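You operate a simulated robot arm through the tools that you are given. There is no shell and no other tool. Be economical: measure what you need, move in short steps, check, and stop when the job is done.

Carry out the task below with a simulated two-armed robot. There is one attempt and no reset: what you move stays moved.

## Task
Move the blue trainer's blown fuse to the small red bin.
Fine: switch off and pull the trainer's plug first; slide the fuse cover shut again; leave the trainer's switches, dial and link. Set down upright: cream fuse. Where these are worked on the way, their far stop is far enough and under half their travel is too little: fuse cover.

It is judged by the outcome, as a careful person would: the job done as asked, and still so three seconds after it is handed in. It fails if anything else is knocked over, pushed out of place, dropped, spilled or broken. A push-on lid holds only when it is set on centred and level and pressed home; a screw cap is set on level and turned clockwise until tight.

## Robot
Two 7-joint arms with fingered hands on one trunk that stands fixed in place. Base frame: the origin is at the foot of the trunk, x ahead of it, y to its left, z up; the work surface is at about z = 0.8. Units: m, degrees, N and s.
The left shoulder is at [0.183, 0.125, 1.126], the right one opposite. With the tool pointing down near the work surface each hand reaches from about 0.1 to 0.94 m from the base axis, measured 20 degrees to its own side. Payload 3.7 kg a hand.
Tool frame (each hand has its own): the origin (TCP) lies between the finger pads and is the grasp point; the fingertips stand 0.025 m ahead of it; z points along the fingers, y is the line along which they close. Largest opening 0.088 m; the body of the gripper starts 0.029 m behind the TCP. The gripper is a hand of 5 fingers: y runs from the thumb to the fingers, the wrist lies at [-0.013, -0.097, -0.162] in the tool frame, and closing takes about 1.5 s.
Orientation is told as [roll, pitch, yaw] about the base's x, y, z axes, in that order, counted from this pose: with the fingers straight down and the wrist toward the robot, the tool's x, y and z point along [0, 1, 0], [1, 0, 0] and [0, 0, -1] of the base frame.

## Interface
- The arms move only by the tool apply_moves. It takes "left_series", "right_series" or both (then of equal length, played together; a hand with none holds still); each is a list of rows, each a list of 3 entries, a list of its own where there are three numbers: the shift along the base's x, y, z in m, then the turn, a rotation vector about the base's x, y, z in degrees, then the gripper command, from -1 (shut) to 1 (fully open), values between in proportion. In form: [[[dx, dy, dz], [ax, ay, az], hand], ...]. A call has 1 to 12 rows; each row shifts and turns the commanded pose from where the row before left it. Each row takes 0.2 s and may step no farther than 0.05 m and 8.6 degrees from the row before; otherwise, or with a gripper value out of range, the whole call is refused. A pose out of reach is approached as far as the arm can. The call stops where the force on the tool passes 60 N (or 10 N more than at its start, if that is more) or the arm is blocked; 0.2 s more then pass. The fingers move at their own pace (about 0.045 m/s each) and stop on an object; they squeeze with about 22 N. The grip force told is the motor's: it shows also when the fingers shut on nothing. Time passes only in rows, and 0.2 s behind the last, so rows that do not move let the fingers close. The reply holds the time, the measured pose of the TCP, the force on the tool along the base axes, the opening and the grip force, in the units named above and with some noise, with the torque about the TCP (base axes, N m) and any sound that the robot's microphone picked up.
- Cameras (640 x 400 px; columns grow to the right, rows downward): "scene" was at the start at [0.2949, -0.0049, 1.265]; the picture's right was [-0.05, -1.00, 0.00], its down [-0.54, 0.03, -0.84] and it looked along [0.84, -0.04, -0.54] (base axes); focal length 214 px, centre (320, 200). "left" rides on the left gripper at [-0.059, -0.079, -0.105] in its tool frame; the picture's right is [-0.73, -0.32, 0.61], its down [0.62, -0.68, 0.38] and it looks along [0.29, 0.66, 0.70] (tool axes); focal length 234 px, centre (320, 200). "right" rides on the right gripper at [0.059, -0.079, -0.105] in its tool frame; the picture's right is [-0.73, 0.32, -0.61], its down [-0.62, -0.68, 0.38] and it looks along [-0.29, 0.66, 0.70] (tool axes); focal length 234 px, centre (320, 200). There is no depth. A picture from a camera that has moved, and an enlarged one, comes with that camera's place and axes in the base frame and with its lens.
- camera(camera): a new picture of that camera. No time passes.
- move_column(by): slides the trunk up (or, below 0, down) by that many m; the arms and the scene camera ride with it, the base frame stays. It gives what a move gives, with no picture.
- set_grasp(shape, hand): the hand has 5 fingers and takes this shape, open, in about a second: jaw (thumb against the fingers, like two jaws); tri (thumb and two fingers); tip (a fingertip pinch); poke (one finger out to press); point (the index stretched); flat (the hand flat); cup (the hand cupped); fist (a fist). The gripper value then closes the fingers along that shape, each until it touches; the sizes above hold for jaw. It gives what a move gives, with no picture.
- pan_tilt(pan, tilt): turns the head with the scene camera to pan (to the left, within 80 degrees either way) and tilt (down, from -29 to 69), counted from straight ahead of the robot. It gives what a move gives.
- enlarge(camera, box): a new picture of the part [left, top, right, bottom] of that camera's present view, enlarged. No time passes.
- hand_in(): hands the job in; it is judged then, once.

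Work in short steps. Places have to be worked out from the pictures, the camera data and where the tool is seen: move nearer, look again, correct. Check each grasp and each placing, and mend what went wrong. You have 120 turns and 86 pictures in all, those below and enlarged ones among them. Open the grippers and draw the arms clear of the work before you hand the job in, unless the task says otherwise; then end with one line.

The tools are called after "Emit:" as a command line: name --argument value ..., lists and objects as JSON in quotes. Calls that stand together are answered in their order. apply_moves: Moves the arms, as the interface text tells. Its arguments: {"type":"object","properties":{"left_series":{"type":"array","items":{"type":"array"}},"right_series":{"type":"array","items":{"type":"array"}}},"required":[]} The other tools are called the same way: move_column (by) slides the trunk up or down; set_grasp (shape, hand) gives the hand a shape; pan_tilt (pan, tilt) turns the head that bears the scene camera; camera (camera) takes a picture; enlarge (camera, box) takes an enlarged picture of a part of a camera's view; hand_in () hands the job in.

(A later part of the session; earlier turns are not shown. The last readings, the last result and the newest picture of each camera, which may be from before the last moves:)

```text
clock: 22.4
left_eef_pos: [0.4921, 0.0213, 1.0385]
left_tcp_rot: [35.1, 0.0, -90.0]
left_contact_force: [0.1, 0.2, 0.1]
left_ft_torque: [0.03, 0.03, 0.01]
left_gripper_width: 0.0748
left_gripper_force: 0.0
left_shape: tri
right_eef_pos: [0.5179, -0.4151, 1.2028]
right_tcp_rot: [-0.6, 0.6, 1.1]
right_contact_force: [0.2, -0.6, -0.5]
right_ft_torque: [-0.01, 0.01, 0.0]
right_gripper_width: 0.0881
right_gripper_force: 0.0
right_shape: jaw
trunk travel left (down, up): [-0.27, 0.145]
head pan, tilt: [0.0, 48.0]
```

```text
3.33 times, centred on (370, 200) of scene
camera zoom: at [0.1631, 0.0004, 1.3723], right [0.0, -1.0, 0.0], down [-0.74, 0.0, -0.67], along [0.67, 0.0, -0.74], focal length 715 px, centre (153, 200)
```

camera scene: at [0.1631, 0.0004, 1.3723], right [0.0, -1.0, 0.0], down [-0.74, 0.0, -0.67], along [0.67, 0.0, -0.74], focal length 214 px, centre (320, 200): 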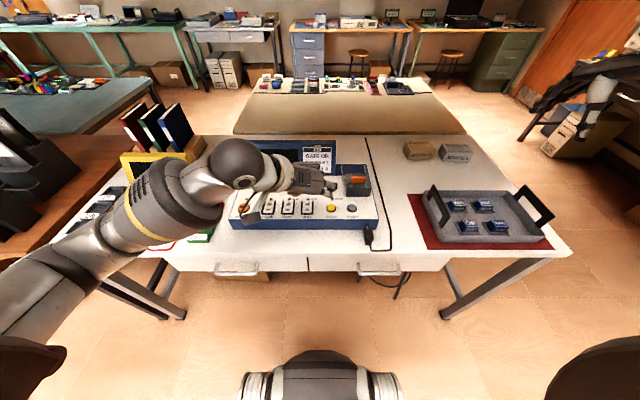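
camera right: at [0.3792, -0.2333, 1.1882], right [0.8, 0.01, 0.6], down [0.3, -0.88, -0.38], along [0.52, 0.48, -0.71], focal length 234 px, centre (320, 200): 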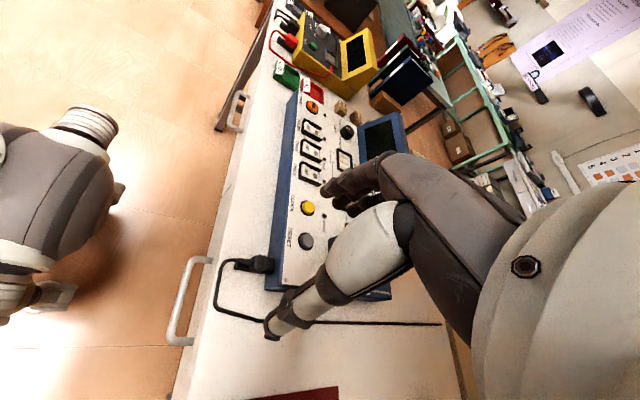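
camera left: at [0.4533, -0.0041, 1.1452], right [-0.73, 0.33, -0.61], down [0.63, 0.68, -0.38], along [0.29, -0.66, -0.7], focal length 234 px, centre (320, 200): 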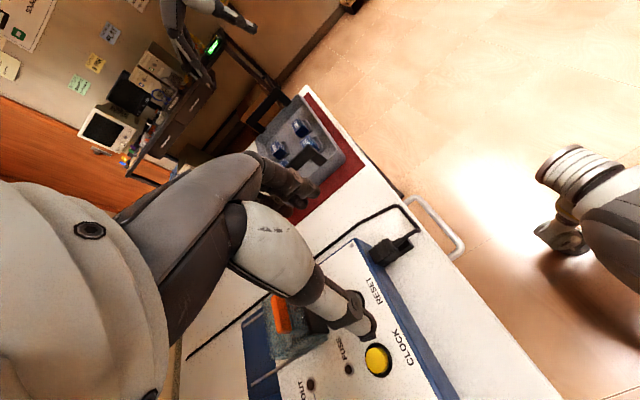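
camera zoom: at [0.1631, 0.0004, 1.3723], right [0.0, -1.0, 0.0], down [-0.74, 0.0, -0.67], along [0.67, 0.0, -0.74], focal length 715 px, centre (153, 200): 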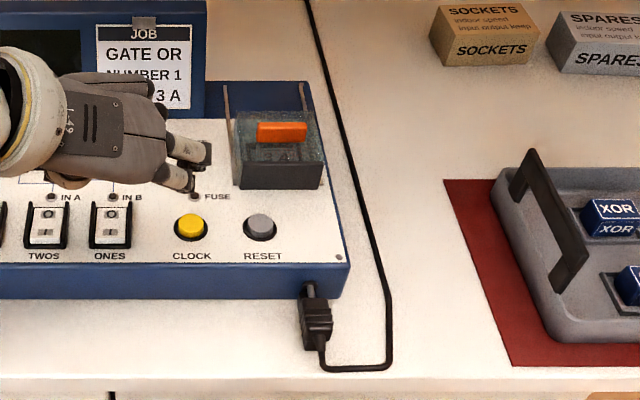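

The plug is clear of its socket. Next is the cover: I'll move the left hand away, straightening it, and bring the right hand (tip pinch) above the cover's orange tab.

Emit:
set_grasp --hand "right" --shape "tip"

Emit:
apply_moves --left_series '[[[0, 0.03, 0.02], [0, 7, 0], 0.7], [[0, 0.03, 0.02], [0, 7, 0], 0.7], [[0, 0.03, 0.02], [0, 7, 0], 0.7], [[0, 0.03, 0], [0, 7, 0], 0.7], [[0, 0.03, 0], [0, 7, 0], 0.7], [[0, 0.03, 0], [0, 0, 8.2], 0.7], [[0, 0.03, 0], [0, 0, 8.2], 0.7], [[0, 0.03, 0], [0, 0, 8.2], 0.7], [[0, 0.03, 0], [0, 0, 8.2], 0.7], [[0, 0.02, 0], [0, 0, 8.2], 0.7], [[0, 0, 0], [0, 0, 8.2], 0.7], [[0, 0, 0], [0, 0, 8.2], 0.7]]' --right_series '[[[0.01, 0, 0], [0, 0, 0], 1], [[0.01, 0.02, 0], [0, 0, 0], 1], [[0.01, 0.022, 0], [0, 0, 0], 1], [[0.01, 0.022, -0.015], [0, 0, 0], 1], [[0.01, 0.022, -0.015], [0, 0, 0], 1], [[0.01, 0.022, -0.015], [0, 0, 0], 1], [[0.01, 0.022, -0.02], [0, 0, 0], 1], [[0.01, 0.022, -0.02], [0, 0, 0], 1], [[0.01, 0.022, -0.02], [0, 0, 0], 1], [[0.01, 0.022, -0.02], [0, 0, 0], 1], [[0.01, 0.022, -0.02], [0, 0, 0], 1], [[0.01, 0.022, -0.02], [0, 0, 0], 1]]'

Emit:
camera --camera "right"

Emit:
enlarge --camera "scene" --box '[310, 140, 430, 260]'

```text
clock: 23.3
left_eef_pos: [0.4938, 0.0211, 1.0384]
left_tcp_rot: [35.1, 0.0, -90.0]
left_contact_force: [-0.9, 0.5, 0.2]
left_ft_torque: [0.0, 0.02, 0.01]
left_gripper_width: 0.0745
left_gripper_force: 0.1
left_shape: tri
right_eef_pos: [0.5184, -0.4151, 1.2017]
right_tcp_rot: [-0.6, 0.8, 1.1]
right_contact_force: [-0.1, 0.6, 0.0]
right_ft_torque: [0.01, 0.05, 0.02]
right_gripper_width: 0.088
right_gripper_force: 0.0
right_shape: tip
trunk travel left (down, up): [-0.27, 0.145]
head pan, tilt: [0.0, 48.0]
```

```text
clock: 25.9
left_eef_pos: [0.4915, 0.3113, 1.0985]
left_tcp_rot: [0.0, 0.0, -32.5]
left_contact_force: [-0.2, -0.6, 0.5]
left_ft_torque: [-0.02, 0.01, 0.02]
left_gripper_width: 0.0741
left_gripper_force: 0.1
left_shape: tri
right_eef_pos: [0.6385, -0.1748, 1.0365]
right_tcp_rot: [-0.5, 0.7, 1.1]
right_contact_force: [1.1, 0.0, 0.8]
right_ft_torque: [0.01, 0.0, -0.03]
right_gripper_width: 0.0879
right_gripper_force: 0.2
right_shape: tip
trunk travel left (down, up): [-0.27, 0.145]
head pan, tilt: [0.0, 48.0]
```

```text
47 pictures are left
camera right: at [0.5608, -0.1171, 1.1416], right [0.34, -0.71, 0.61], down [-0.67, -0.64, -0.37], along [0.65, -0.28, -0.7], focal length 234 px, centre (320, 200)
```

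right: 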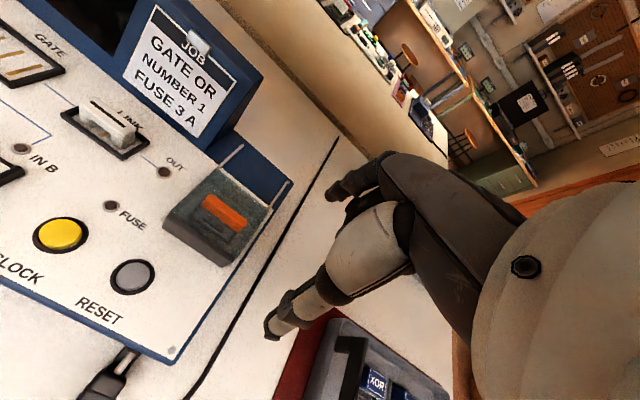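

```text
3.33 times, centred on (370, 200) of scene
camera zoom: at [0.1642, -0.0001, 1.3721], right [0.0, -1.0, 0.0], down [-0.74, 0.0, -0.67], along [0.67, 0.0, -0.74], focal length 715 px, centre (153, 200)
```

zoom: 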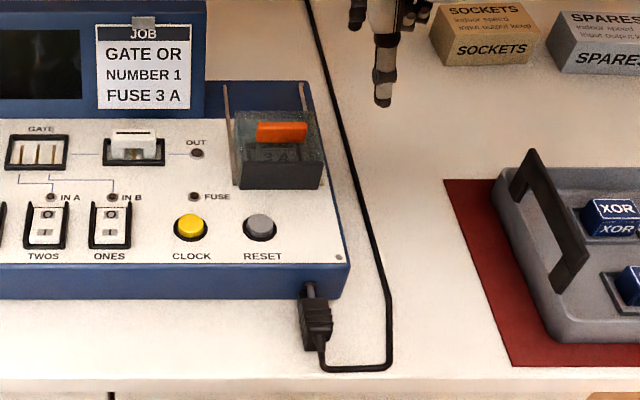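

The tab is at about (0.676, -0.1245, 0.907) and runs along y. I'll move the right hand above it with the pinch half open and look closer.

Emit:
apply_moves --right_series '[[[0.013, 0.017, -0.02], [0, 0, 0], 0.2], [[0.013, 0.017, -0.02], [0, 0, 0], 0.2], [[0.0115, 0.0165, -0.025], [0, 0, -1.1], 0.2], [[0, 0, 0], [0, 0, 0], 0.2]]'

Emit:
camera --camera "right"

Emit:
enlarge --camera "scene" --box '[335, 145, 385, 185]'

```text
clock: 26.9
left_eef_pos: [0.492, 0.3113, 1.0997]
left_tcp_rot: [0.0, 0.0, -32.6]
left_contact_force: [0.4, 0.4, 0.5]
left_ft_torque: [0.01, -0.01, 0.02]
left_gripper_width: 0.0744
left_gripper_force: 0.2
left_shape: tri
right_eef_pos: [0.6463, -0.1545, 0.9954]
right_tcp_rot: [-0.5, 0.7, 0.0]
right_contact_force: [-0.6, -0.5, 0.5]
right_ft_torque: [-0.02, -0.02, -0.01]
right_gripper_width: 0.0533
right_gripper_force: 0.0
right_shape: tip
right hand out of reach, approached as far as the arm can: row 2, 3
trunk travel left (down, up): [-0.27, 0.145]
head pan, tilt: [0.0, 48.0]
```

```text
45 pictures are left
camera right: at [0.569, -0.0951, 1.1008], right [0.33, -0.72, 0.61], down [-0.69, -0.63, -0.37], along [0.65, -0.3, -0.7], focal length 234 px, centre (320, 200)
```

right: 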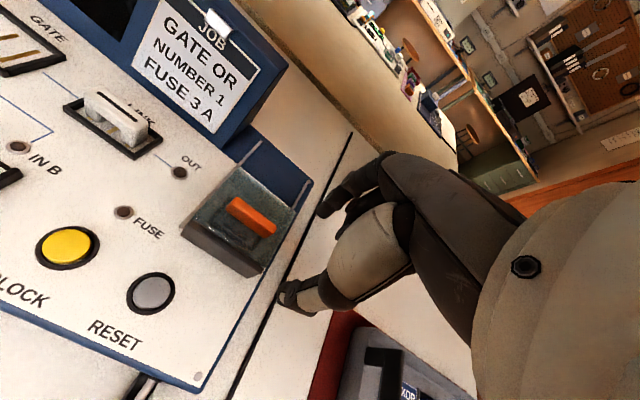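

```text
10.00 times, centred on (360, 165) of scene
camera zoom: at [0.1632, -0.0001, 1.3723], right [0.0, -1.0, 0.0], down [-0.74, 0.0, -0.67], along [0.67, 0.0, -0.74], focal length 2145 px, centre (-80, 550)
```

zoom: 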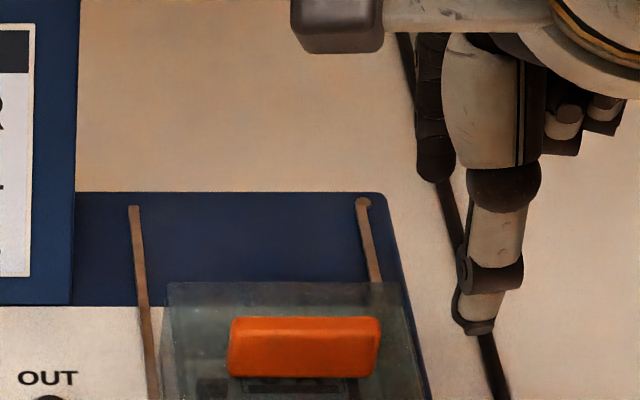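

The right arm can't get there with the trunk raised. I'll raise the hand, bring the trunk back down and retry.

Emit:
apply_moves --right_series '[[[0, 0, 0.04], [0, 0, 0], 0.2], [[0, 0, 0.04], [0, 0, 0], 0.2], [[0, 0, 0.04], [0, 0, 0], 0.2]]' --left_series '[[[0, 0.02, 0.03], [0, 0, 8], 0.7], [[0, 0.02, 0.03], [0, 0, 8], 0.7], [[0, 0.02, 0.03], [0, 0, 8], 0.7]]'

Emit:
move_column --by -0.12

Emit:
apply_moves --right_series '[[[0.01, 0.01, 0], [0, 0, 0], 0.2], [[0.01, 0.01, 0], [0, 0, 0], 0.2], [[0.01, 0.01, 0], [0, 0, 0], 0.2], [[0, 0, -0.01], [0, 0, 0], 0.2]]'

```text
clock: 27.7
left_eef_pos: [0.4913, 0.3712, 1.1894]
left_tcp_rot: [0.0, -0.1, -8.4]
left_contact_force: [0.5, -0.4, -0.8]
left_ft_torque: [-0.02, -0.02, 0.02]
left_gripper_width: 0.0748
left_gripper_force: 0.0
left_shape: tri
right_eef_pos: [0.6466, -0.1549, 1.1168]
right_tcp_rot: [-0.7, 0.7, 0.1]
right_contact_force: [0.5, -1.0, 0.0]
right_ft_torque: [-0.01, 0.02, -0.02]
right_gripper_width: 0.0533
right_gripper_force: 0.1
right_shape: tip
trunk travel left (down, up): [-0.27, 0.145]
head pan, tilt: [0.0, 48.0]
```

```text
clock: 29.2
left_eef_pos: [0.4907, 0.3718, 1.0685]
left_tcp_rot: [-0.1, -0.2, -8.6]
left_contact_force: [-1.1, -0.4, 0.0]
left_ft_torque: [0.0, -0.01, 0.01]
left_gripper_width: 0.0743
left_gripper_force: 0.2
left_shape: tri
right_eef_pos: [0.6468, -0.1546, 0.999]
right_tcp_rot: [-0.4, 0.6, 0.0]
right_contact_force: [0.8, -0.1, -0.4]
right_ft_torque: [-0.01, 0.0, -0.02]
right_gripper_width: 0.053
right_gripper_force: 0.0
right_shape: tip
trunk travel left (down, up): [-0.15, 0.265]
head pan, tilt: [0.0, 48.0]
```

```text
clock: 30.2
left_eef_pos: [0.4925, 0.3716, 1.0683]
left_tcp_rot: [0.0, -0.1, -8.7]
left_contact_force: [-0.3, 0.0, -0.8]
left_ft_torque: [-0.02, -0.04, -0.01]
left_gripper_width: 0.0748
left_gripper_force: 0.0
left_shape: tri
right_eef_pos: [0.676, -0.1248, 0.9874]
right_tcp_rot: [-0.7, 0.8, 0.0]
right_contact_force: [-1.1, -0.4, 0.1]
right_ft_torque: [-0.01, 0.0, 0.01]
right_gripper_width: 0.0533
right_gripper_force: 0.1
right_shape: tip
trunk travel left (down, up): [-0.15, 0.265]
head pan, tilt: [0.0, 48.0]
```

The right hand is now above the tab. I'll look from both cameras.

Emit:
enlarge --camera "right" --box '[150, 120, 410, 320]'

Emit:
enlarge --camera "scene" --box '[325, 120, 405, 200]'

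```text
2.00 times, centred on (280, 220) of right
camera zoom: at [0.5987, -0.0664, 1.093], right [0.33, -0.72, 0.61], down [-0.69, -0.63, -0.37], along [0.65, -0.3, -0.7], focal length 468 px, centre (400, 160)
```

zoom: 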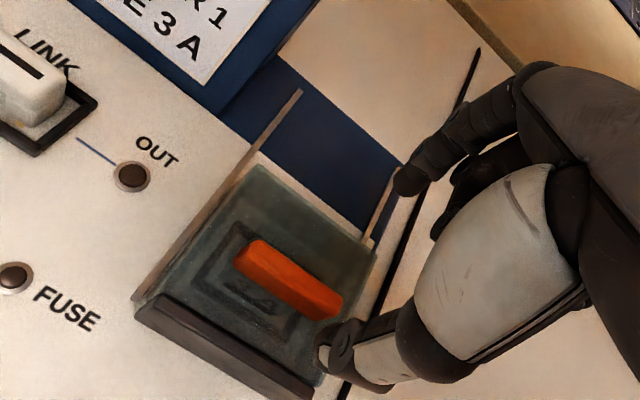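

```text
5.00 times, centred on (365, 160) of scene
camera zoom: at [0.2847, -0.0002, 1.2429], right [0.0, -1.0, 0.0], down [-0.74, 0.0, -0.67], along [0.67, 0.0, -0.74], focal length 1072 px, centre (95, 400)
```

zoom: 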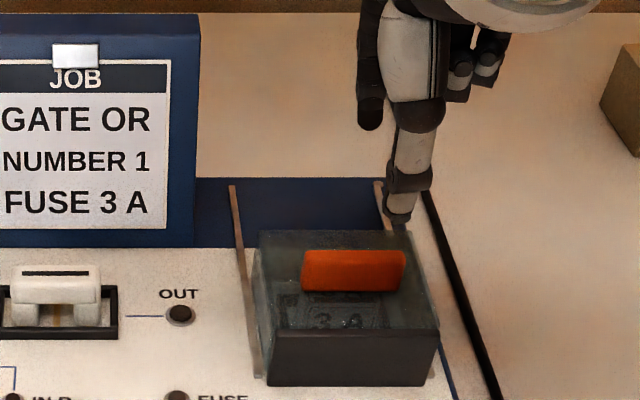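

The tab centre is at (0.677, -0.124, 0.904), right under the TCP. I'll descend until the tips straddle it.

Emit:
apply_moves --right_series '[[[0.001, 0, -0.02], [0, 0, 0], 0.2], [[0, 0, -0.02], [0, 0, 0], 0.2], [[0, 0, -0.01], [0, 0, 0], 0.2], [[0, 0, -0.008], [0, 0, 0], 0.2]]'

Emit:
enlarge --camera "right" --box '[200, 140, 400, 300]'

Emit:
enlarge --camera "scene" --box '[325, 120, 405, 200]'

```text
clock: 31.2
left_eef_pos: [0.4913, 0.3705, 1.0679]
left_tcp_rot: [0.0, 0.1, -8.6]
left_contact_force: [-0.3, -0.2, -0.6]
left_ft_torque: [-0.02, 0.03, -0.03]
left_gripper_width: 0.0746
left_gripper_force: 0.0
left_shape: tri
right_eef_pos: [0.6775, -0.1272, 0.9287]
right_tcp_rot: [-0.5, 0.8, -0.1]
right_contact_force: [0.3, 0.2, -0.2]
right_ft_torque: [-0.02, -0.03, -0.03]
right_gripper_width: 0.053
right_gripper_force: 0.1
right_shape: tip
trunk travel left (down, up): [-0.15, 0.265]
head pan, tilt: [0.0, 48.0]
```

```text
2.50 times, centred on (300, 220) of right
camera zoom: at [0.6007, -0.0672, 1.0343], right [0.33, -0.72, 0.61], down [-0.69, -0.63, -0.37], along [0.65, -0.3, -0.7], focal length 585 px, centre (370, 150)
```

zoom: 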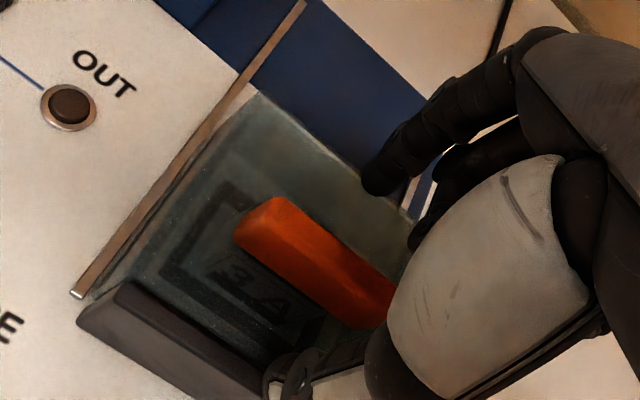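

```text
5.00 times, centred on (365, 160) of scene
camera zoom: at [0.2849, -0.0002, 1.2428], right [0.0, -1.0, 0.0], down [-0.74, 0.0, -0.67], along [0.67, 0.0, -0.74], focal length 1072 px, centre (95, 400)
```

zoom: 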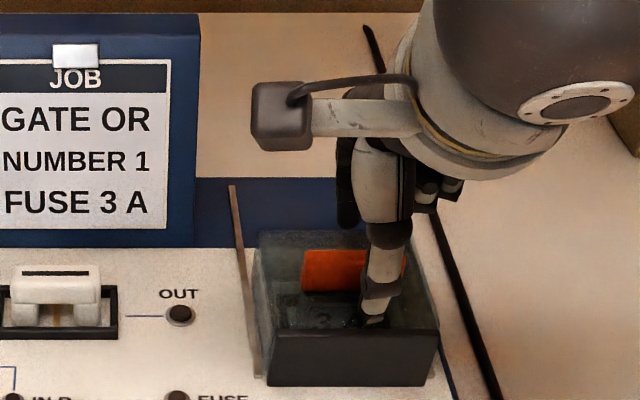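

The thumb is in front of the tab and the finger behind it. I'll close the pinch.

Emit:
apply_moves --right_series '[[[0, 0.003, 0], [0, 0, 0], -0.3], [[0, 0, 0], [0, 0, 0], -1], [[0, 0, 0], [0, 0, 0], -1], [[0, 0, 0], [0, 0, 0], -1], [[0, 0, 0], [0, 0, 0], -1]]'

Emit:
enlarge --camera "right" --box '[200, 140, 400, 300]'

```text
clock: 32.4
left_eef_pos: [0.4928, 0.3712, 1.0686]
left_tcp_rot: [0.0, 0.0, -8.6]
left_contact_force: [1.1, 0.0, -0.4]
left_ft_torque: [0.01, 0.04, -0.01]
left_gripper_width: 0.0742
left_gripper_force: 0.0
left_shape: tri
right_eef_pos: [0.6783, -0.1223, 0.9291]
right_tcp_rot: [-0.6, 0.8, 0.0]
right_contact_force: [0.1, -1.2, -0.3]
right_ft_torque: [-0.03, -0.02, 0.0]
right_gripper_width: 0.0046
right_gripper_force: 22.2
right_shape: tip
trunk travel left (down, up): [-0.15, 0.265]
head pan, tilt: [0.0, 48.0]
```

```text
2.50 times, centred on (300, 220) of right
camera zoom: at [0.6008, -0.0635, 1.0343], right [0.33, -0.72, 0.61], down [-0.69, -0.63, -0.37], along [0.65, -0.3, -0.7], focal length 585 px, centre (370, 150)
```

zoom: 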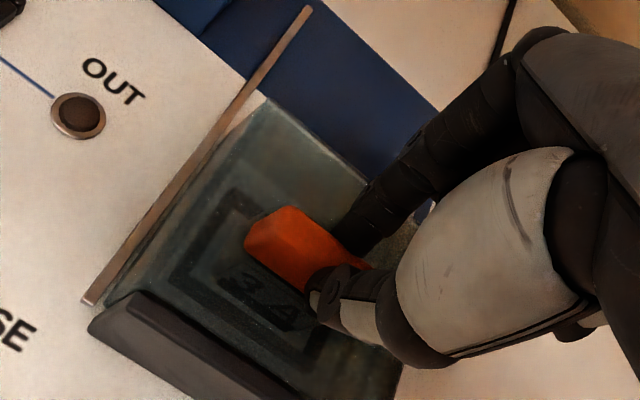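

The tab is gripped. I'll slide the cover toward +x in small steps and watch the forces.

Emit:
apply_moves --right_series '[[[0.006, 0, 0], [0, 0, 0], -1], [[0.006, 0, 0], [0, 0, 0], -1], [[0.006, 0, 0], [0, 0, 0], -1]]'

Emit:
enlarge --camera "right" --box '[200, 140, 400, 300]'

Emit:
enlarge --camera "scene" --box '[325, 120, 405, 200]'

```text
clock: 33.2
left_eef_pos: [0.4918, 0.372, 1.0683]
left_tcp_rot: [0.0, -0.1, -8.6]
left_contact_force: [0.8, 0.3, -0.4]
left_ft_torque: [0.0, -0.03, 0.02]
left_gripper_width: 0.0745
left_gripper_force: 0.1
left_shape: tri
right_eef_pos: [0.6966, -0.1225, 0.9279]
right_tcp_rot: [-0.7, 0.8, 0.1]
right_contact_force: [-0.2, 0.0, -0.6]
right_ft_torque: [0.0, -0.02, 0.0]
right_gripper_width: 0.0045
right_gripper_force: 21.7
right_shape: tip
trunk travel left (down, up): [-0.15, 0.265]
head pan, tilt: [0.0, 48.0]
```

```text
2.50 times, centred on (300, 220) of right
camera zoom: at [0.6191, -0.0636, 1.0344], right [0.33, -0.72, 0.61], down [-0.69, -0.63, -0.37], along [0.65, -0.3, -0.7], focal length 585 px, centre (370, 150)
```

zoom: 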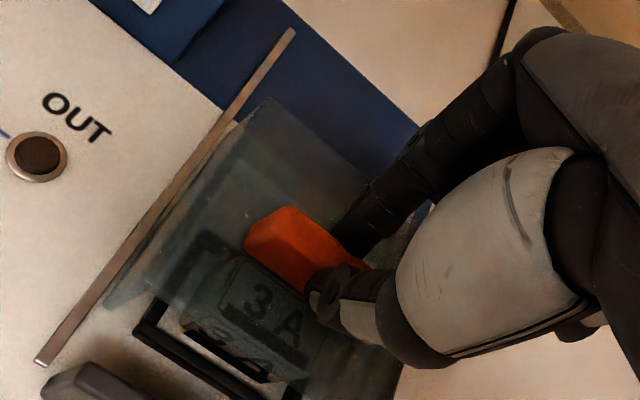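

```text
5.00 times, centred on (365, 160) of scene
camera zoom: at [0.2848, -0.0001, 1.2428], right [0.0, -1.0, 0.0], down [-0.74, 0.0, -0.67], along [0.67, 0.0, -0.74], focal length 1072 px, centre (95, 400)
```

zoom: 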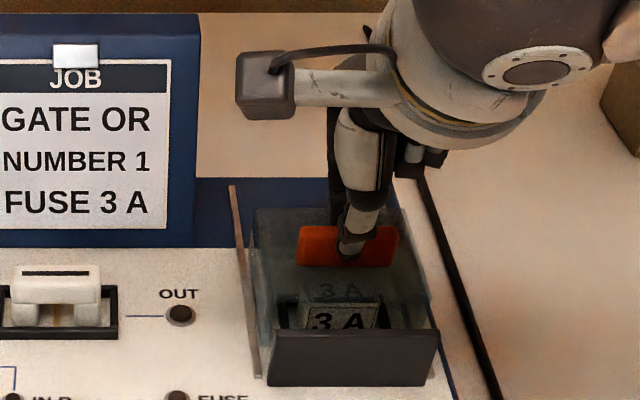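

The cover slides freely and the "3 A" fuse is appearing. I'll continue towards the far stop.

Emit:
apply_moves --right_series '[[[0.007, 0, 0], [0, 0, 0], -1], [[0.007, 0, 0], [0, 0, 0], -1], [[0.007, 0, 0], [0, 0, 0], -1], [[0.007, 0, 0], [0, 0, 0], -1], [[0.007, 0, 0], [0, 0, 0], -1]]'

Emit:
enlarge --camera "scene" --box '[325, 120, 405, 200]'

```text
clock: 34.4
left_eef_pos: [0.4911, 0.3711, 1.0677]
left_tcp_rot: [0.0, 0.0, -8.6]
left_contact_force: [0.9, -0.2, 0.0]
left_ft_torque: [-0.04, 0.01, 0.06]
left_gripper_width: 0.0744
left_gripper_force: 0.0
left_shape: tri
right_eef_pos: [0.7311, -0.1225, 0.9282]
right_tcp_rot: [-0.5, 0.8, 0.0]
right_contact_force: [-0.1, -1.3, -1.1]
right_ft_torque: [0.0, -0.01, -0.01]
right_gripper_width: 0.0047
right_gripper_force: 22.1
right_shape: tip
trunk travel left (down, up): [-0.15, 0.265]
head pan, tilt: [0.0, 48.0]
```

```text
5.00 times, centred on (365, 160) of scene
camera zoom: at [0.2848, -0.0003, 1.2428], right [0.0, -1.0, 0.0], down [-0.74, 0.0, -0.67], along [0.67, 0.0, -0.74], focal length 1072 px, centre (95, 400)
```

zoom: 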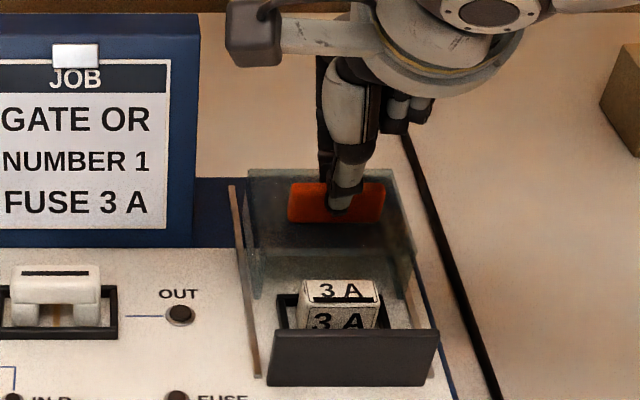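

The fuse is now uncovered and there's still no resistance. I'll keep going gently toward the stop.

Emit:
apply_moves --right_series '[[[0.005, 0, 0], [0, 0, 0], -1], [[0.005, 0, 0], [0, 0, 0], -1]]'

Emit:
apply_moves --right_series '[[[0.004, 0, 0], [0, 0, 0], -1]]'

```text
clock: 35.0
left_eef_pos: [0.4923, 0.3716, 1.0671]
left_tcp_rot: [0.1, -0.1, -8.6]
left_contact_force: [-0.5, -0.2, 0.1]
left_ft_torque: [0.0, 0.02, 0.01]
left_gripper_width: 0.0745
left_gripper_force: 0.1
left_shape: tri
right_eef_pos: [0.7416, -0.1227, 0.9283]
right_tcp_rot: [-0.6, 0.8, 0.0]
right_contact_force: [0.0, 0.0, -0.4]
right_ft_torque: [-0.01, -0.03, -0.03]
right_gripper_width: 0.0042
right_gripper_force: 22.2
right_shape: tip
trunk travel left (down, up): [-0.15, 0.265]
head pan, tilt: [0.0, 48.0]
```

```text
clock: 35.4
left_eef_pos: [0.4915, 0.3717, 1.0679]
left_tcp_rot: [0.1, 0.0, -8.7]
left_contact_force: [-0.2, -0.2, -0.5]
left_ft_torque: [0.04, 0.01, 0.0]
left_gripper_width: 0.0746
left_gripper_force: 0.2
left_shape: tri
right_eef_pos: [0.7441, -0.1219, 0.9285]
right_tcp_rot: [-0.6, 0.8, 0.1]
right_contact_force: [-0.1, -0.6, -0.3]
right_ft_torque: [-0.02, -0.01, -0.01]
right_gripper_width: 0.0046
right_gripper_force: 22.3
right_shape: tip
trunk travel left (down, up): [-0.15, 0.265]
head pan, tilt: [0.0, 48.0]
```

Emit:
apply_moves --right_series '[[[0.005, 0, 0], [0, 0, 0], -1], [[0.003, 0, 0], [0, 0, 0], -1]]'

Emit:
enlarge --camera "scene" --box '[325, 120, 405, 200]'

```text
clock: 36.0
left_eef_pos: [0.4918, 0.371, 1.0662]
left_tcp_rot: [0.0, 0.0, -8.7]
left_contact_force: [-0.2, -0.2, 0.1]
left_ft_torque: [-0.05, 0.01, -0.02]
left_gripper_width: 0.0747
left_gripper_force: 0.1
left_shape: tri
right_eef_pos: [0.751, -0.1234, 0.9289]
right_tcp_rot: [-0.7, 0.7, 0.1]
right_contact_force: [-0.7, -0.5, -1.4]
right_ft_torque: [-0.06, -0.04, 0.0]
right_gripper_width: 0.0045
right_gripper_force: 22.6
right_shape: tip
trunk travel left (down, up): [-0.15, 0.265]
head pan, tilt: [0.0, 48.0]
```

```text
5.00 times, centred on (365, 160) of scene
camera zoom: at [0.2847, -0.0002, 1.2428], right [0.0, -1.0, 0.0], down [-0.74, 0.0, -0.67], along [0.67, 0.0, -0.74], focal length 1072 px, centre (95, 400)
```

zoom: 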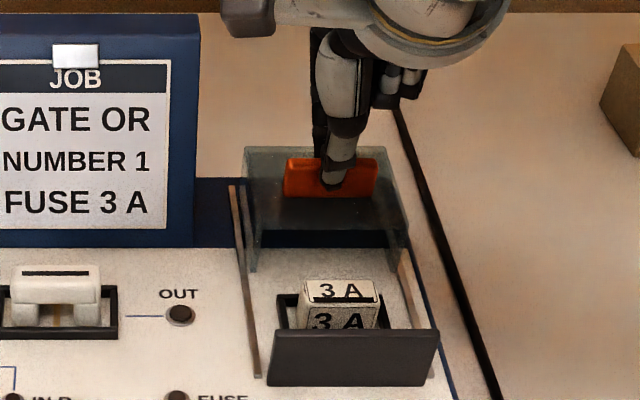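

The cover is still moving freely, so I'll push it to its stop.

Emit:
apply_moves --right_series '[[[0.005, 0, 0], [0, 0, 0], -1], [[0.005, 0, 0], [0, 0, 0], -1]]'

Emit:
enlarge --camera "right" --box '[160, 140, 400, 340]'

```text
clock: 36.6
left_eef_pos: [0.491, 0.371, 1.0681]
left_tcp_rot: [0.0, 0.0, -8.6]
left_contact_force: [0.2, -0.3, 0.1]
left_ft_torque: [-0.02, 0.01, 0.0]
left_gripper_width: 0.0746
left_gripper_force: 0.1
left_shape: tri
right_eef_pos: [0.7594, -0.1219, 0.9292]
right_tcp_rot: [-0.6, 0.9, 0.2]
right_contact_force: [-13.4, -4.4, -1.0]
right_ft_torque: [-0.07, 0.3, -0.01]
right_gripper_width: 0.0047
right_gripper_force: 21.6
right_shape: tip
trunk travel left (down, up): [-0.15, 0.265]
head pan, tilt: [0.0, 48.0]
```

```text
2.00 times, centred on (280, 240) of right
camera zoom: at [0.6835, -0.0631, 1.0346], right [0.33, -0.72, 0.61], down [-0.69, -0.63, -0.37], along [0.65, -0.3, -0.7], focal length 468 px, centre (400, 120)
```

zoom: 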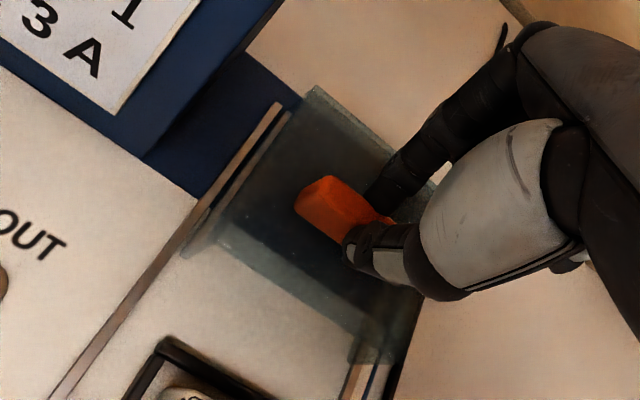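

The cover is at its far stop (13 N). I'll release, lift the right hand off to its own side, and look at the fuse.

Emit:
apply_moves --right_series '[[[-0.002, 0, 0], [0, 0, 0], -0.5], [[0, 0, 0], [0, 0, 0], 0.3], [[0, 0, 0], [0, 0, 0], 0.3], [[0, 0, 0], [0, 0, 0], 0.3], [[0, 0, 0.02], [0, 0, 0], 0.3], [[0, 0, 0.03], [0, 0, 0], 0.3], [[-0.01, 0, 0.04], [0, 0, 0], 0.3], [[-0.03, 0, 0.0], [0, 0, 0], 0.3], [[-0.03, 0, 0], [0, 0, 0], 0.3], [[-0.03, 0, 0], [0, 0, 0], 0.3]]'

Emit:
enlarge --camera "right" --box '[130, 140, 370, 340]'

Emit:
enlarge --camera "scene" --box '[335, 130, 395, 200]'

```text
clock: 38.8
left_eef_pos: [0.4908, 0.3714, 1.0677]
left_tcp_rot: [-0.1, -0.1, -8.6]
left_contact_force: [-0.7, 0.1, -0.7]
left_ft_torque: [0.03, -0.02, -0.01]
left_gripper_width: 0.0747
left_gripper_force: 0.1
left_shape: tri
right_eef_pos: [0.66, -0.1252, 1.0204]
right_tcp_rot: [-0.6, 0.7, 0.1]
right_contact_force: [0.0, 0.7, -0.8]
right_ft_torque: [0.05, 0.02, -0.03]
right_gripper_width: 0.0568
right_gripper_force: 0.1
right_shape: tip
trunk travel left (down, up): [-0.15, 0.265]
head pan, tilt: [0.0, 48.0]
```

```text
2.00 times, centred on (250, 240) of right
camera zoom: at [0.5838, -0.0653, 1.1249], right [0.33, -0.72, 0.61], down [-0.69, -0.63, -0.37], along [0.65, -0.3, -0.7], focal length 468 px, centre (460, 120)
```

zoom: 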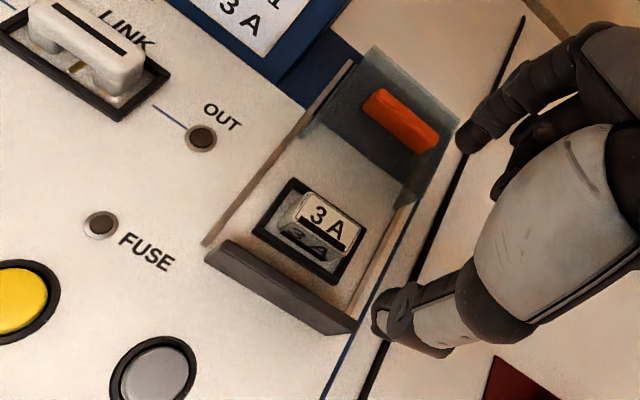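

```text
5.71 times, centred on (365, 165) of scene
camera zoom: at [0.2842, -0.0001, 1.2431], right [0.0, -1.0, 0.0], down [-0.74, 0.0, -0.67], along [0.67, 0.0, -0.74], focal length 1226 px, centre (63, 400)
```

zoom: 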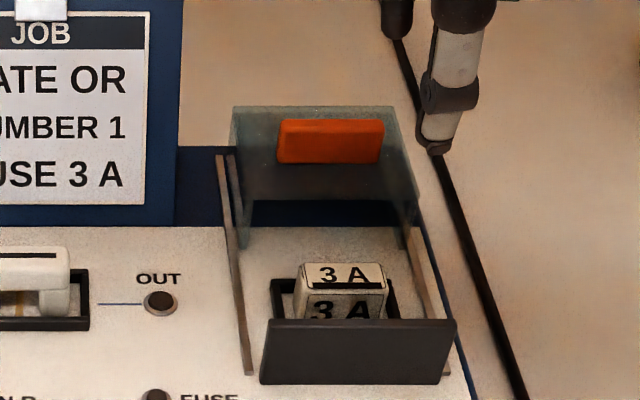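

The fuse cap is about 39 mm wide in y and 16 mm deep in x, near (0.68, -0.121) with its top at z≈0.885, and the fixed wall in front ends at about x=0.645. The left hand is better placed for the bin, so I'll withdraw the right hand and bring the left, in tip shape, over the fuse.

Emit:
set_grasp --hand "left" --shape "tip"

Emit:
apply_moves --right_series '[[[-0.01, -0.03, 0.02], [0, 0, 0], 0.3], [[-0.01, -0.03, 0.02], [0, 0, 0], 0.3], [[-0.01, -0.03, 0.02], [0, 0, 0], 0.3], [[-0.01, -0.03, 0], [0, 0, 0], 0.3], [[-0.01, -0.03, 0], [0, 0, 0], 0.3], [[-0.01, -0.03, 0], [0, 0, 0], 0.3], [[-0.01, -0.03, 0], [0, 0, 0], 0.3], [[-0.01, -0.03, 0], [0, 0, 0], 0.3], [[-0.01, -0.03, 0], [0, 0, 0], 0.3], [[-0.01, -0.03, 0], [0, 0, 0], 0.3], [[-0.01, -0.02, 0], [0, 0, 0], 0.3], [[0, 0, 0], [0, 0, 0], 0.3]]' --left_series '[[[0.01, -0.02, 0], [0, 0, 4], 0], [[0.015, -0.03, 0], [0, 0, 4.6], 0], [[0.015, -0.04, 0], [0, 0, 0], 0], [[0.015, -0.04, 0], [0, 0, 0], 0], [[0.015, -0.045, 0], [0, 0, 0], 0], [[0.015, -0.045, 0], [0, 0, 0], 0], [[0.015, -0.045, 0], [0, 0, 0], 0], [[0.015, -0.045, 0], [0, 0, 0], 0], [[0.015, -0.045, 0], [0, 0, 0], 0], [[0.02, -0.045, 0], [0, 0, 0], 0], [[0.02, -0.045, -0.01], [0, 0, 0], 0], [[0.018, -0.045, -0.02], [0, 0, 0], 0]]'

Emit:
camera --camera "left"

Emit:
enlarge --camera "scene" --box '[315, 90, 405, 200]'

```text
clock: 39.7
left_eef_pos: [0.4921, 0.3718, 1.0667]
left_tcp_rot: [0.1, 0.0, -8.6]
left_contact_force: [-0.1, -0.2, 0.5]
left_ft_torque: [0.02, -0.01, 0.03]
left_gripper_width: 0.088
left_gripper_force: 0.1
left_shape: tip
right_eef_pos: [0.6622, -0.1237, 1.019]
right_tcp_rot: [-0.7, 0.8, 0.0]
right_contact_force: [0.0, -0.1, -0.1]
right_ft_torque: [-0.01, 0.01, -0.01]
right_gripper_width: 0.057
right_gripper_force: 0.0
right_shape: tip
trunk travel left (down, up): [-0.15, 0.265]
head pan, tilt: [0.0, 48.0]
```

```text
refused: row 11 steps farther than a row can; nothing moved
```

```text
31 pictures are left
camera left: at [0.4031, 0.3267, 1.1723], right [-0.43, -0.67, -0.61], down [-0.58, 0.72, -0.38], along [0.69, 0.19, -0.7], focal length 234 px, centre (320, 200)
```

left: 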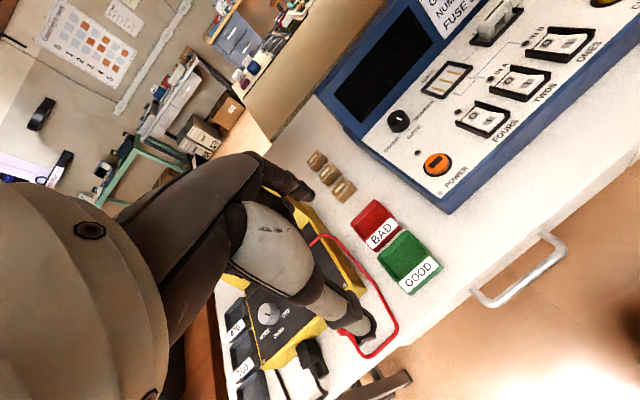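

```text
3.64 times, centred on (360, 145) of scene
camera zoom: at [0.2847, -0.0002, 1.2429], right [0.0, -1.0, 0.0], down [-0.74, 0.0, -0.67], along [0.67, 0.0, -0.74], focal length 780 px, centre (174, 400)
```

zoom: 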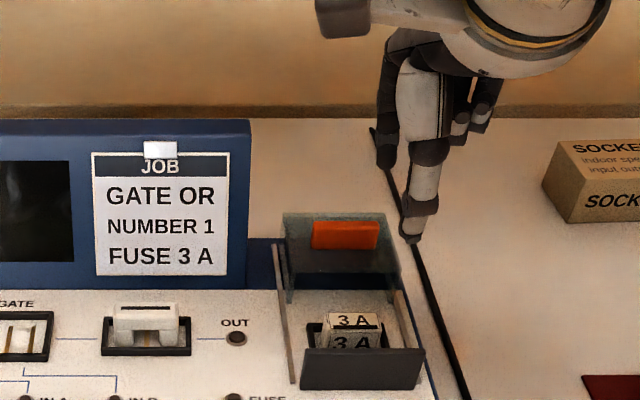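

One step was slightly too long, so I'll resend with smaller steps.

Emit:
apply_moves --right_series '[[[-0.01, -0.03, 0.02], [0, 0, 0], 0.3], [[-0.01, -0.03, 0.02], [0, 0, 0], 0.3], [[-0.01, -0.03, 0.02], [0, 0, 0], 0.3], [[-0.01, -0.03, 0], [0, 0, 0], 0.3], [[-0.01, -0.03, 0], [0, 0, 0], 0.3], [[-0.01, -0.03, 0], [0, 0, 0], 0.3], [[-0.01, -0.03, 0], [0, 0, 0], 0.3], [[-0.01, -0.03, 0], [0, 0, 0], 0.3], [[-0.01, -0.03, 0], [0, 0, 0], 0.3], [[-0.01, -0.03, 0], [0, 0, 0], 0.3], [[-0.01, -0.02, 0], [0, 0, 0], 0.3], [[0, 0, 0], [0, 0, 0], 0.3]]' --left_series '[[[0.01, -0.02, 0], [0, 0, 4], 0], [[0.015, -0.03, 0], [0, 0, 4.6], 0], [[0.015, -0.04, 0], [0, 0, 0], 0], [[0.015, -0.044, 0], [0, 0, 0], 0], [[0.015, -0.045, 0], [0, 0, 0], 0], [[0.015, -0.045, 0], [0, 0, 0], 0], [[0.015, -0.045, 0], [0, 0, 0], 0], [[0.015, -0.045, 0], [0, 0, 0], 0], [[0.018, -0.045, 0], [0, 0, 0], 0], [[0.018, -0.045, 0], [0, 0, 0], 0], [[0.018, -0.045, -0.005], [0, 0, 0], 0], [[0.018, -0.044, -0.01], [0, 0, 0], 0]]'

```text
clock: 42.3
left_eef_pos: [0.6187, 0.0375, 1.07]
left_tcp_rot: [0.0, 0.0, 0.0]
left_contact_force: [0.8, -0.5, 0.3]
left_ft_torque: [-0.01, -0.01, 0.01]
left_gripper_width: 0.0441
left_gripper_force: 0.0
left_shape: tip
left hand out of reach, approached as far as the arm can: row 9, 10, 11, 12
right_eef_pos: [0.55, -0.443, 1.0802]
right_tcp_rot: [-0.6, 0.8, 0.1]
right_contact_force: [0.1, -0.4, 1.1]
right_ft_torque: [0.02, 0.0, -0.01]
right_gripper_width: 0.0568
right_gripper_force: 0.2
right_shape: tip
trunk travel left (down, up): [-0.15, 0.265]
head pan, tilt: [0.0, 48.0]
```

The left arm can't cross that far at yaw 0, so I'll use the right hand for the fuse and turn it when delivering. I'll send the left out of the way and bring the right back over the fuse.

Emit:
apply_moves --left_series '[[[-0.018, 0.04, 0], [0, 0, 0], 0], [[-0.018, 0.04, 0], [0, 0, 0], 0], [[-0.018, 0.04, 0], [0, 0, 0], 0], [[-0.018, 0.04, 0], [0, 0, 0], 0], [[-0.018, 0.04, 0], [0, 0, 0], 0], [[-0.018, 0.04, 0], [0, 0, 0], 0], [[-0.018, 0.04, 0], [0, 0, 0], 0], [[-0.018, 0.04, 0], [0, 0, 0], 0], [[-0.018, 0.04, 0], [0, 0, 0], 0], [[-0.018, 0.04, 0], [0, 0, 0], 0], [[-0.018, 0.04, 0], [0, 0, 0], 0], [[-0.018, 0.04, 0], [0, 0, 0], 0]]' --right_series '[[[0.011, 0.027, 0], [0, 0, 0], -0.2], [[0.011, 0.027, 0], [0, 0, 0], -0.2], [[0.011, 0.027, 0], [0, 0, 0], -0.2], [[0.011, 0.027, 0], [0, 0, 0], -0.2], [[0.011, 0.027, 0], [0, 0, 0], -0.2], [[0.011, 0.027, -0.01], [0, 0, 0], -0.2], [[0.011, 0.027, -0.01], [0, 0, 0], -0.2], [[0.011, 0.027, -0.02], [0, 0, 0], -0.2], [[0.011, 0.027, -0.02], [0, 0, 0], -0.2], [[0.011, 0.027, -0.02], [0, 0, 0], -0.2], [[0.011, 0.027, -0.02], [0, 0, 0], -0.2], [[0.01, 0.026, -0.02], [0, 0, 0], -0.2]]'

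Emit:
enlarge --camera "right" --box '[180, 140, 400, 320]'

Emit:
enlarge --camera "scene" --box '[335, 120, 395, 200]'

```text
clock: 44.9
left_eef_pos: [0.401, 0.5187, 1.0672]
left_tcp_rot: [0.1, 0.0, 0.0]
left_contact_force: [0.2, -0.2, 0.0]
left_ft_torque: [0.04, -0.01, 0.0]
left_gripper_width: 0.0442
left_gripper_force: 0.0
left_shape: tip
right_eef_pos: [0.6827, -0.121, 0.9576]
right_tcp_rot: [-0.6, 0.8, -0.1]
right_contact_force: [0.0, -0.1, -0.2]
right_ft_torque: [0.02, -0.01, -0.01]
right_gripper_width: 0.0357
right_gripper_force: 0.1
right_shape: tip
trunk travel left (down, up): [-0.15, 0.265]
head pan, tilt: [0.0, 48.0]
```

```text
2.22 times, centred on (290, 230) of right
camera zoom: at [0.606, -0.061, 1.0636], right [0.33, -0.72, 0.61], down [-0.69, -0.63, -0.37], along [0.65, -0.3, -0.7], focal length 520 px, centre (387, 133)
```

zoom: 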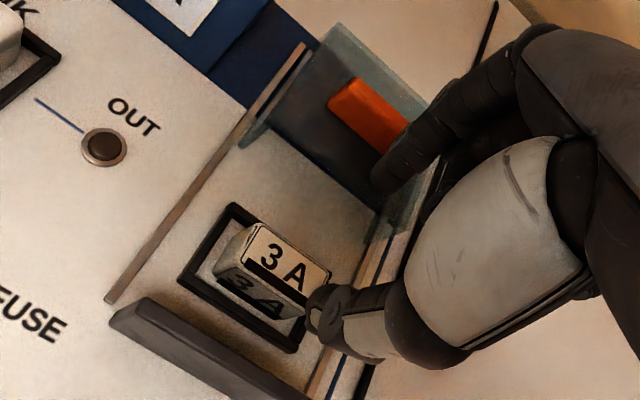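

```text
5.00 times, centred on (365, 160) of scene
camera zoom: at [0.2854, 0.0, 1.2426], right [0.0, -1.0, 0.0], down [-0.74, 0.0, -0.67], along [0.67, 0.0, -0.74], focal length 1072 px, centre (95, 400)
```

zoom: 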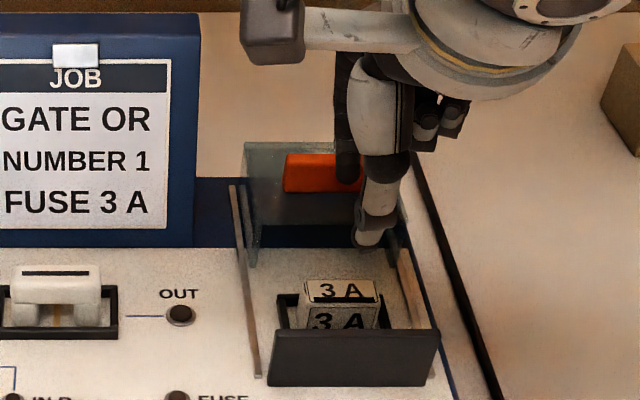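

The fuse top is at about (0.688, -0.122, 0.878). I'll narrow the pinch, shift 5 mm forward and descend to just above it to check alignment.

Emit:
apply_moves --right_series '[[[0.004, -0.001, -0.01], [0, 0, 0], -0.45], [[0, 0, -0.015], [0, 0, 0], -0.45], [[0, 0, -0.013], [0, 0, 0], -0.45]]'

Emit:
enlarge --camera "right" --box '[200, 160, 380, 310]'

Emit:
enlarge --camera "scene" --box '[345, 140, 395, 200]'

```text
clock: 45.7
left_eef_pos: [0.4024, 0.5173, 1.0683]
left_tcp_rot: [-0.1, 0.0, 0.1]
left_contact_force: [-0.1, 0.3, 0.6]
left_ft_torque: [-0.01, -0.02, -0.01]
left_gripper_width: 0.0444
left_gripper_force: 0.1
left_shape: tip
right_eef_pos: [0.6856, -0.1212, 0.9211]
right_tcp_rot: [-0.6, 0.8, 0.0]
right_contact_force: [0.1, 0.9, 1.1]
right_ft_torque: [0.0, 0.0, 0.04]
right_gripper_width: 0.0248
right_gripper_force: 0.1
right_shape: tip
trunk travel left (down, up): [-0.15, 0.265]
head pan, tilt: [0.0, 48.0]
```

```text
2.67 times, centred on (290, 235) of right
camera zoom: at [0.6083, -0.0615, 1.026], right [0.33, -0.72, 0.61], down [-0.69, -0.63, -0.37], along [0.65, -0.3, -0.7], focal length 624 px, centre (400, 107)
```

zoom: 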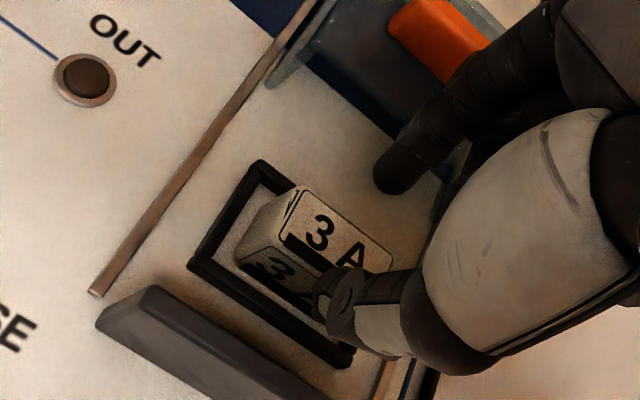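

```text
6.67 times, centred on (370, 170) of scene
camera zoom: at [0.2851, -0.0003, 1.2427], right [0.0, -1.0, 0.0], down [-0.74, 0.0, -0.67], along [0.67, 0.0, -0.74], focal length 1430 px, centre (-13, 400)
```

zoom: 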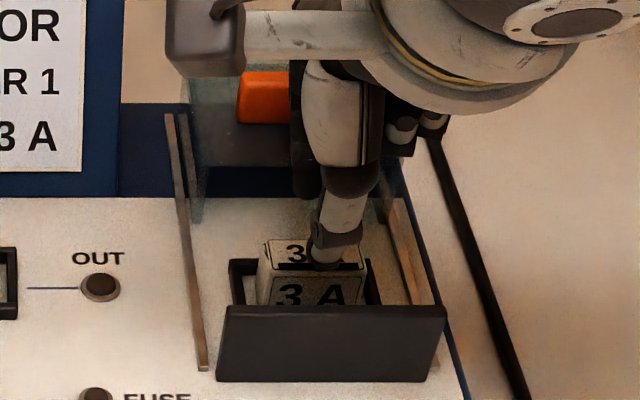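

Alignment is good: the thumb will pass in front of the fuse and the finger behind. I'll descend about 3 cm in gentle steps.

Emit:
apply_moves --right_series '[[[0.002, -0.001, -0.01], [0, 0, 0], -0.45], [[0, 0, -0.008], [0, 0, 0], -0.45], [[0, 0, -0.007], [0, 0, 0], -0.45], [[0, 0, -0.006], [0, 0, 0], -0.45]]'

Emit:
enlarge --camera "right" --box '[200, 160, 380, 310]'

```text
clock: 46.7
left_eef_pos: [0.4026, 0.5171, 1.0686]
left_tcp_rot: [0.0, -0.1, 0.1]
left_contact_force: [0.6, 0.4, 0.0]
left_ft_torque: [-0.01, -0.01, -0.01]
left_gripper_width: 0.0443
left_gripper_force: 0.1
left_shape: tip
right_eef_pos: [0.6875, -0.1213, 0.8906]
right_tcp_rot: [-0.7, 0.8, 0.0]
right_contact_force: [-0.3, 0.8, 0.5]
right_ft_torque: [-0.02, 0.04, 0.03]
right_gripper_width: 0.0247
right_gripper_force: 0.1
right_shape: tip
trunk travel left (down, up): [-0.15, 0.265]
head pan, tilt: [0.0, 48.0]
```

```text
2.67 times, centred on (290, 235) of right
camera zoom: at [0.6103, -0.0623, 0.9959], right [0.33, -0.72, 0.61], down [-0.69, -0.63, -0.37], along [0.65, -0.3, -0.7], focal length 624 px, centre (400, 107)
```

zoom: 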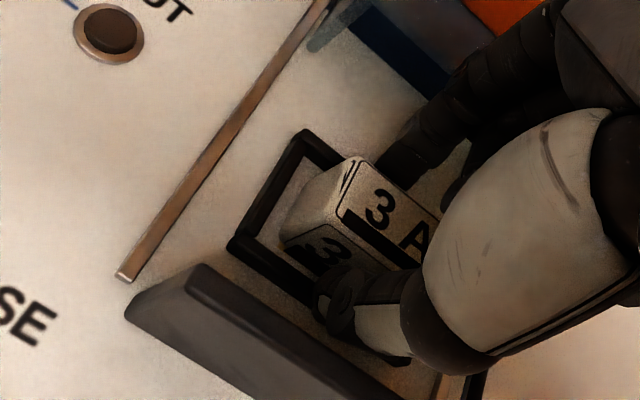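

The thumb and finger straddle the fuse with no contact force. I'll close the pinch.

Emit:
apply_moves --right_series '[[[0, 0, -0.001], [0, 0, 0], -0.7], [[0, 0, 0], [0, 0, 0], -1], [[0, 0, 0], [0, 0, 0], -1], [[0, 0, 0], [0, 0, 0], -1]]'

Emit:
enlarge --camera "right" --box '[200, 160, 380, 310]'

```text
clock: 47.7
left_eef_pos: [0.4011, 0.5175, 1.0684]
left_tcp_rot: [-0.1, 0.0, 0.0]
left_contact_force: [0.2, -0.9, 0.0]
left_ft_torque: [0.0, -0.01, 0.0]
left_gripper_width: 0.0443
left_gripper_force: 0.2
left_shape: tip
right_eef_pos: [0.6874, -0.1216, 0.8889]
right_tcp_rot: [-0.6, 0.8, 0.1]
right_contact_force: [-0.2, -0.1, 1.4]
right_ft_torque: [0.02, -0.04, 0.0]
right_gripper_width: 0.0154
right_gripper_force: 21.6
right_shape: tip
trunk travel left (down, up): [-0.15, 0.265]
head pan, tilt: [0.0, 48.0]
```

```text
2.67 times, centred on (290, 235) of right
camera zoom: at [0.6103, -0.0625, 0.9949], right [0.33, -0.72, 0.61], down [-0.69, -0.63, -0.37], along [0.65, -0.3, -0.7], focal length 624 px, centre (400, 107)
```

zoom: 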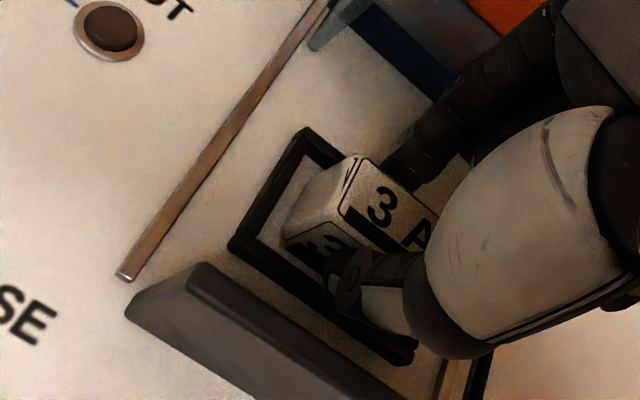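

The fuse is gripped (1.5 cm, 21.6 N). I'll pull straight up slowly.

Emit:
apply_moves --right_series '[[[0, 0, 0.005], [0, 0, 0], -1], [[0, 0, 0.005], [0, 0, 0], -1], [[0, 0, 0.008], [0, 0, 0], -1], [[0, 0, 0.012], [0, 0, 0], -1], [[0, 0, 0.02], [0, 0, 0], -1], [[0, 0, 0.03], [0, 0, 0], -1]]'

Emit:
enlarge --camera "right" --box '[160, 130, 400, 330]'

Emit:
enlarge --camera "scene" --box '[325, 100, 405, 200]'

```text
clock: 49.1
left_eef_pos: [0.4003, 0.5178, 1.0689]
left_tcp_rot: [0.0, -0.2, 0.0]
left_contact_force: [-0.1, 0.1, 0.1]
left_ft_torque: [-0.01, 0.03, -0.03]
left_gripper_width: 0.0441
left_gripper_force: 0.0
left_shape: tip
right_eef_pos: [0.6859, -0.1209, 0.9697]
right_tcp_rot: [-0.6, 0.8, 0.0]
right_contact_force: [-0.3, 0.2, 0.0]
right_ft_torque: [-0.01, -0.03, -0.02]
right_gripper_width: 0.0152
right_gripper_force: 22.0
right_shape: tip
trunk travel left (down, up): [-0.15, 0.265]
head pan, tilt: [0.0, 48.0]
```

```text
2.00 times, centred on (280, 230) of right
camera zoom: at [0.6089, -0.0615, 1.0755], right [0.33, -0.72, 0.61], down [-0.69, -0.63, -0.37], along [0.65, -0.3, -0.7], focal length 468 px, centre (400, 140)
```

zoom: 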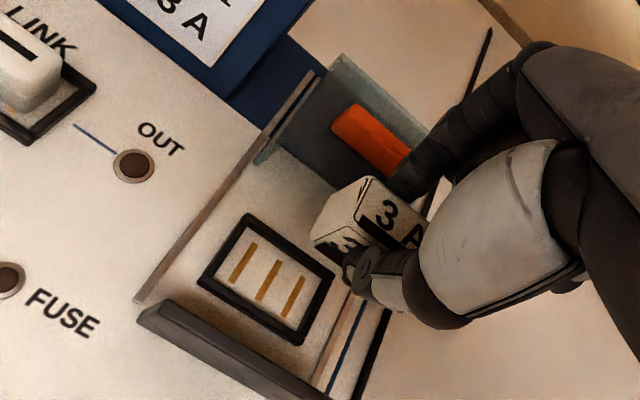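

```text
4.00 times, centred on (365, 150) of scene
camera zoom: at [0.284, 0.0, 1.2432], right [0.0, -1.0, 0.0], down [-0.74, 0.0, -0.67], along [0.67, 0.0, -0.74], focal length 858 px, centre (140, 400)
```

zoom: 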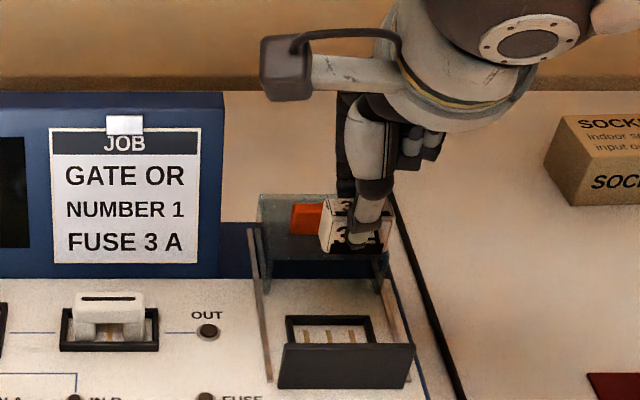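

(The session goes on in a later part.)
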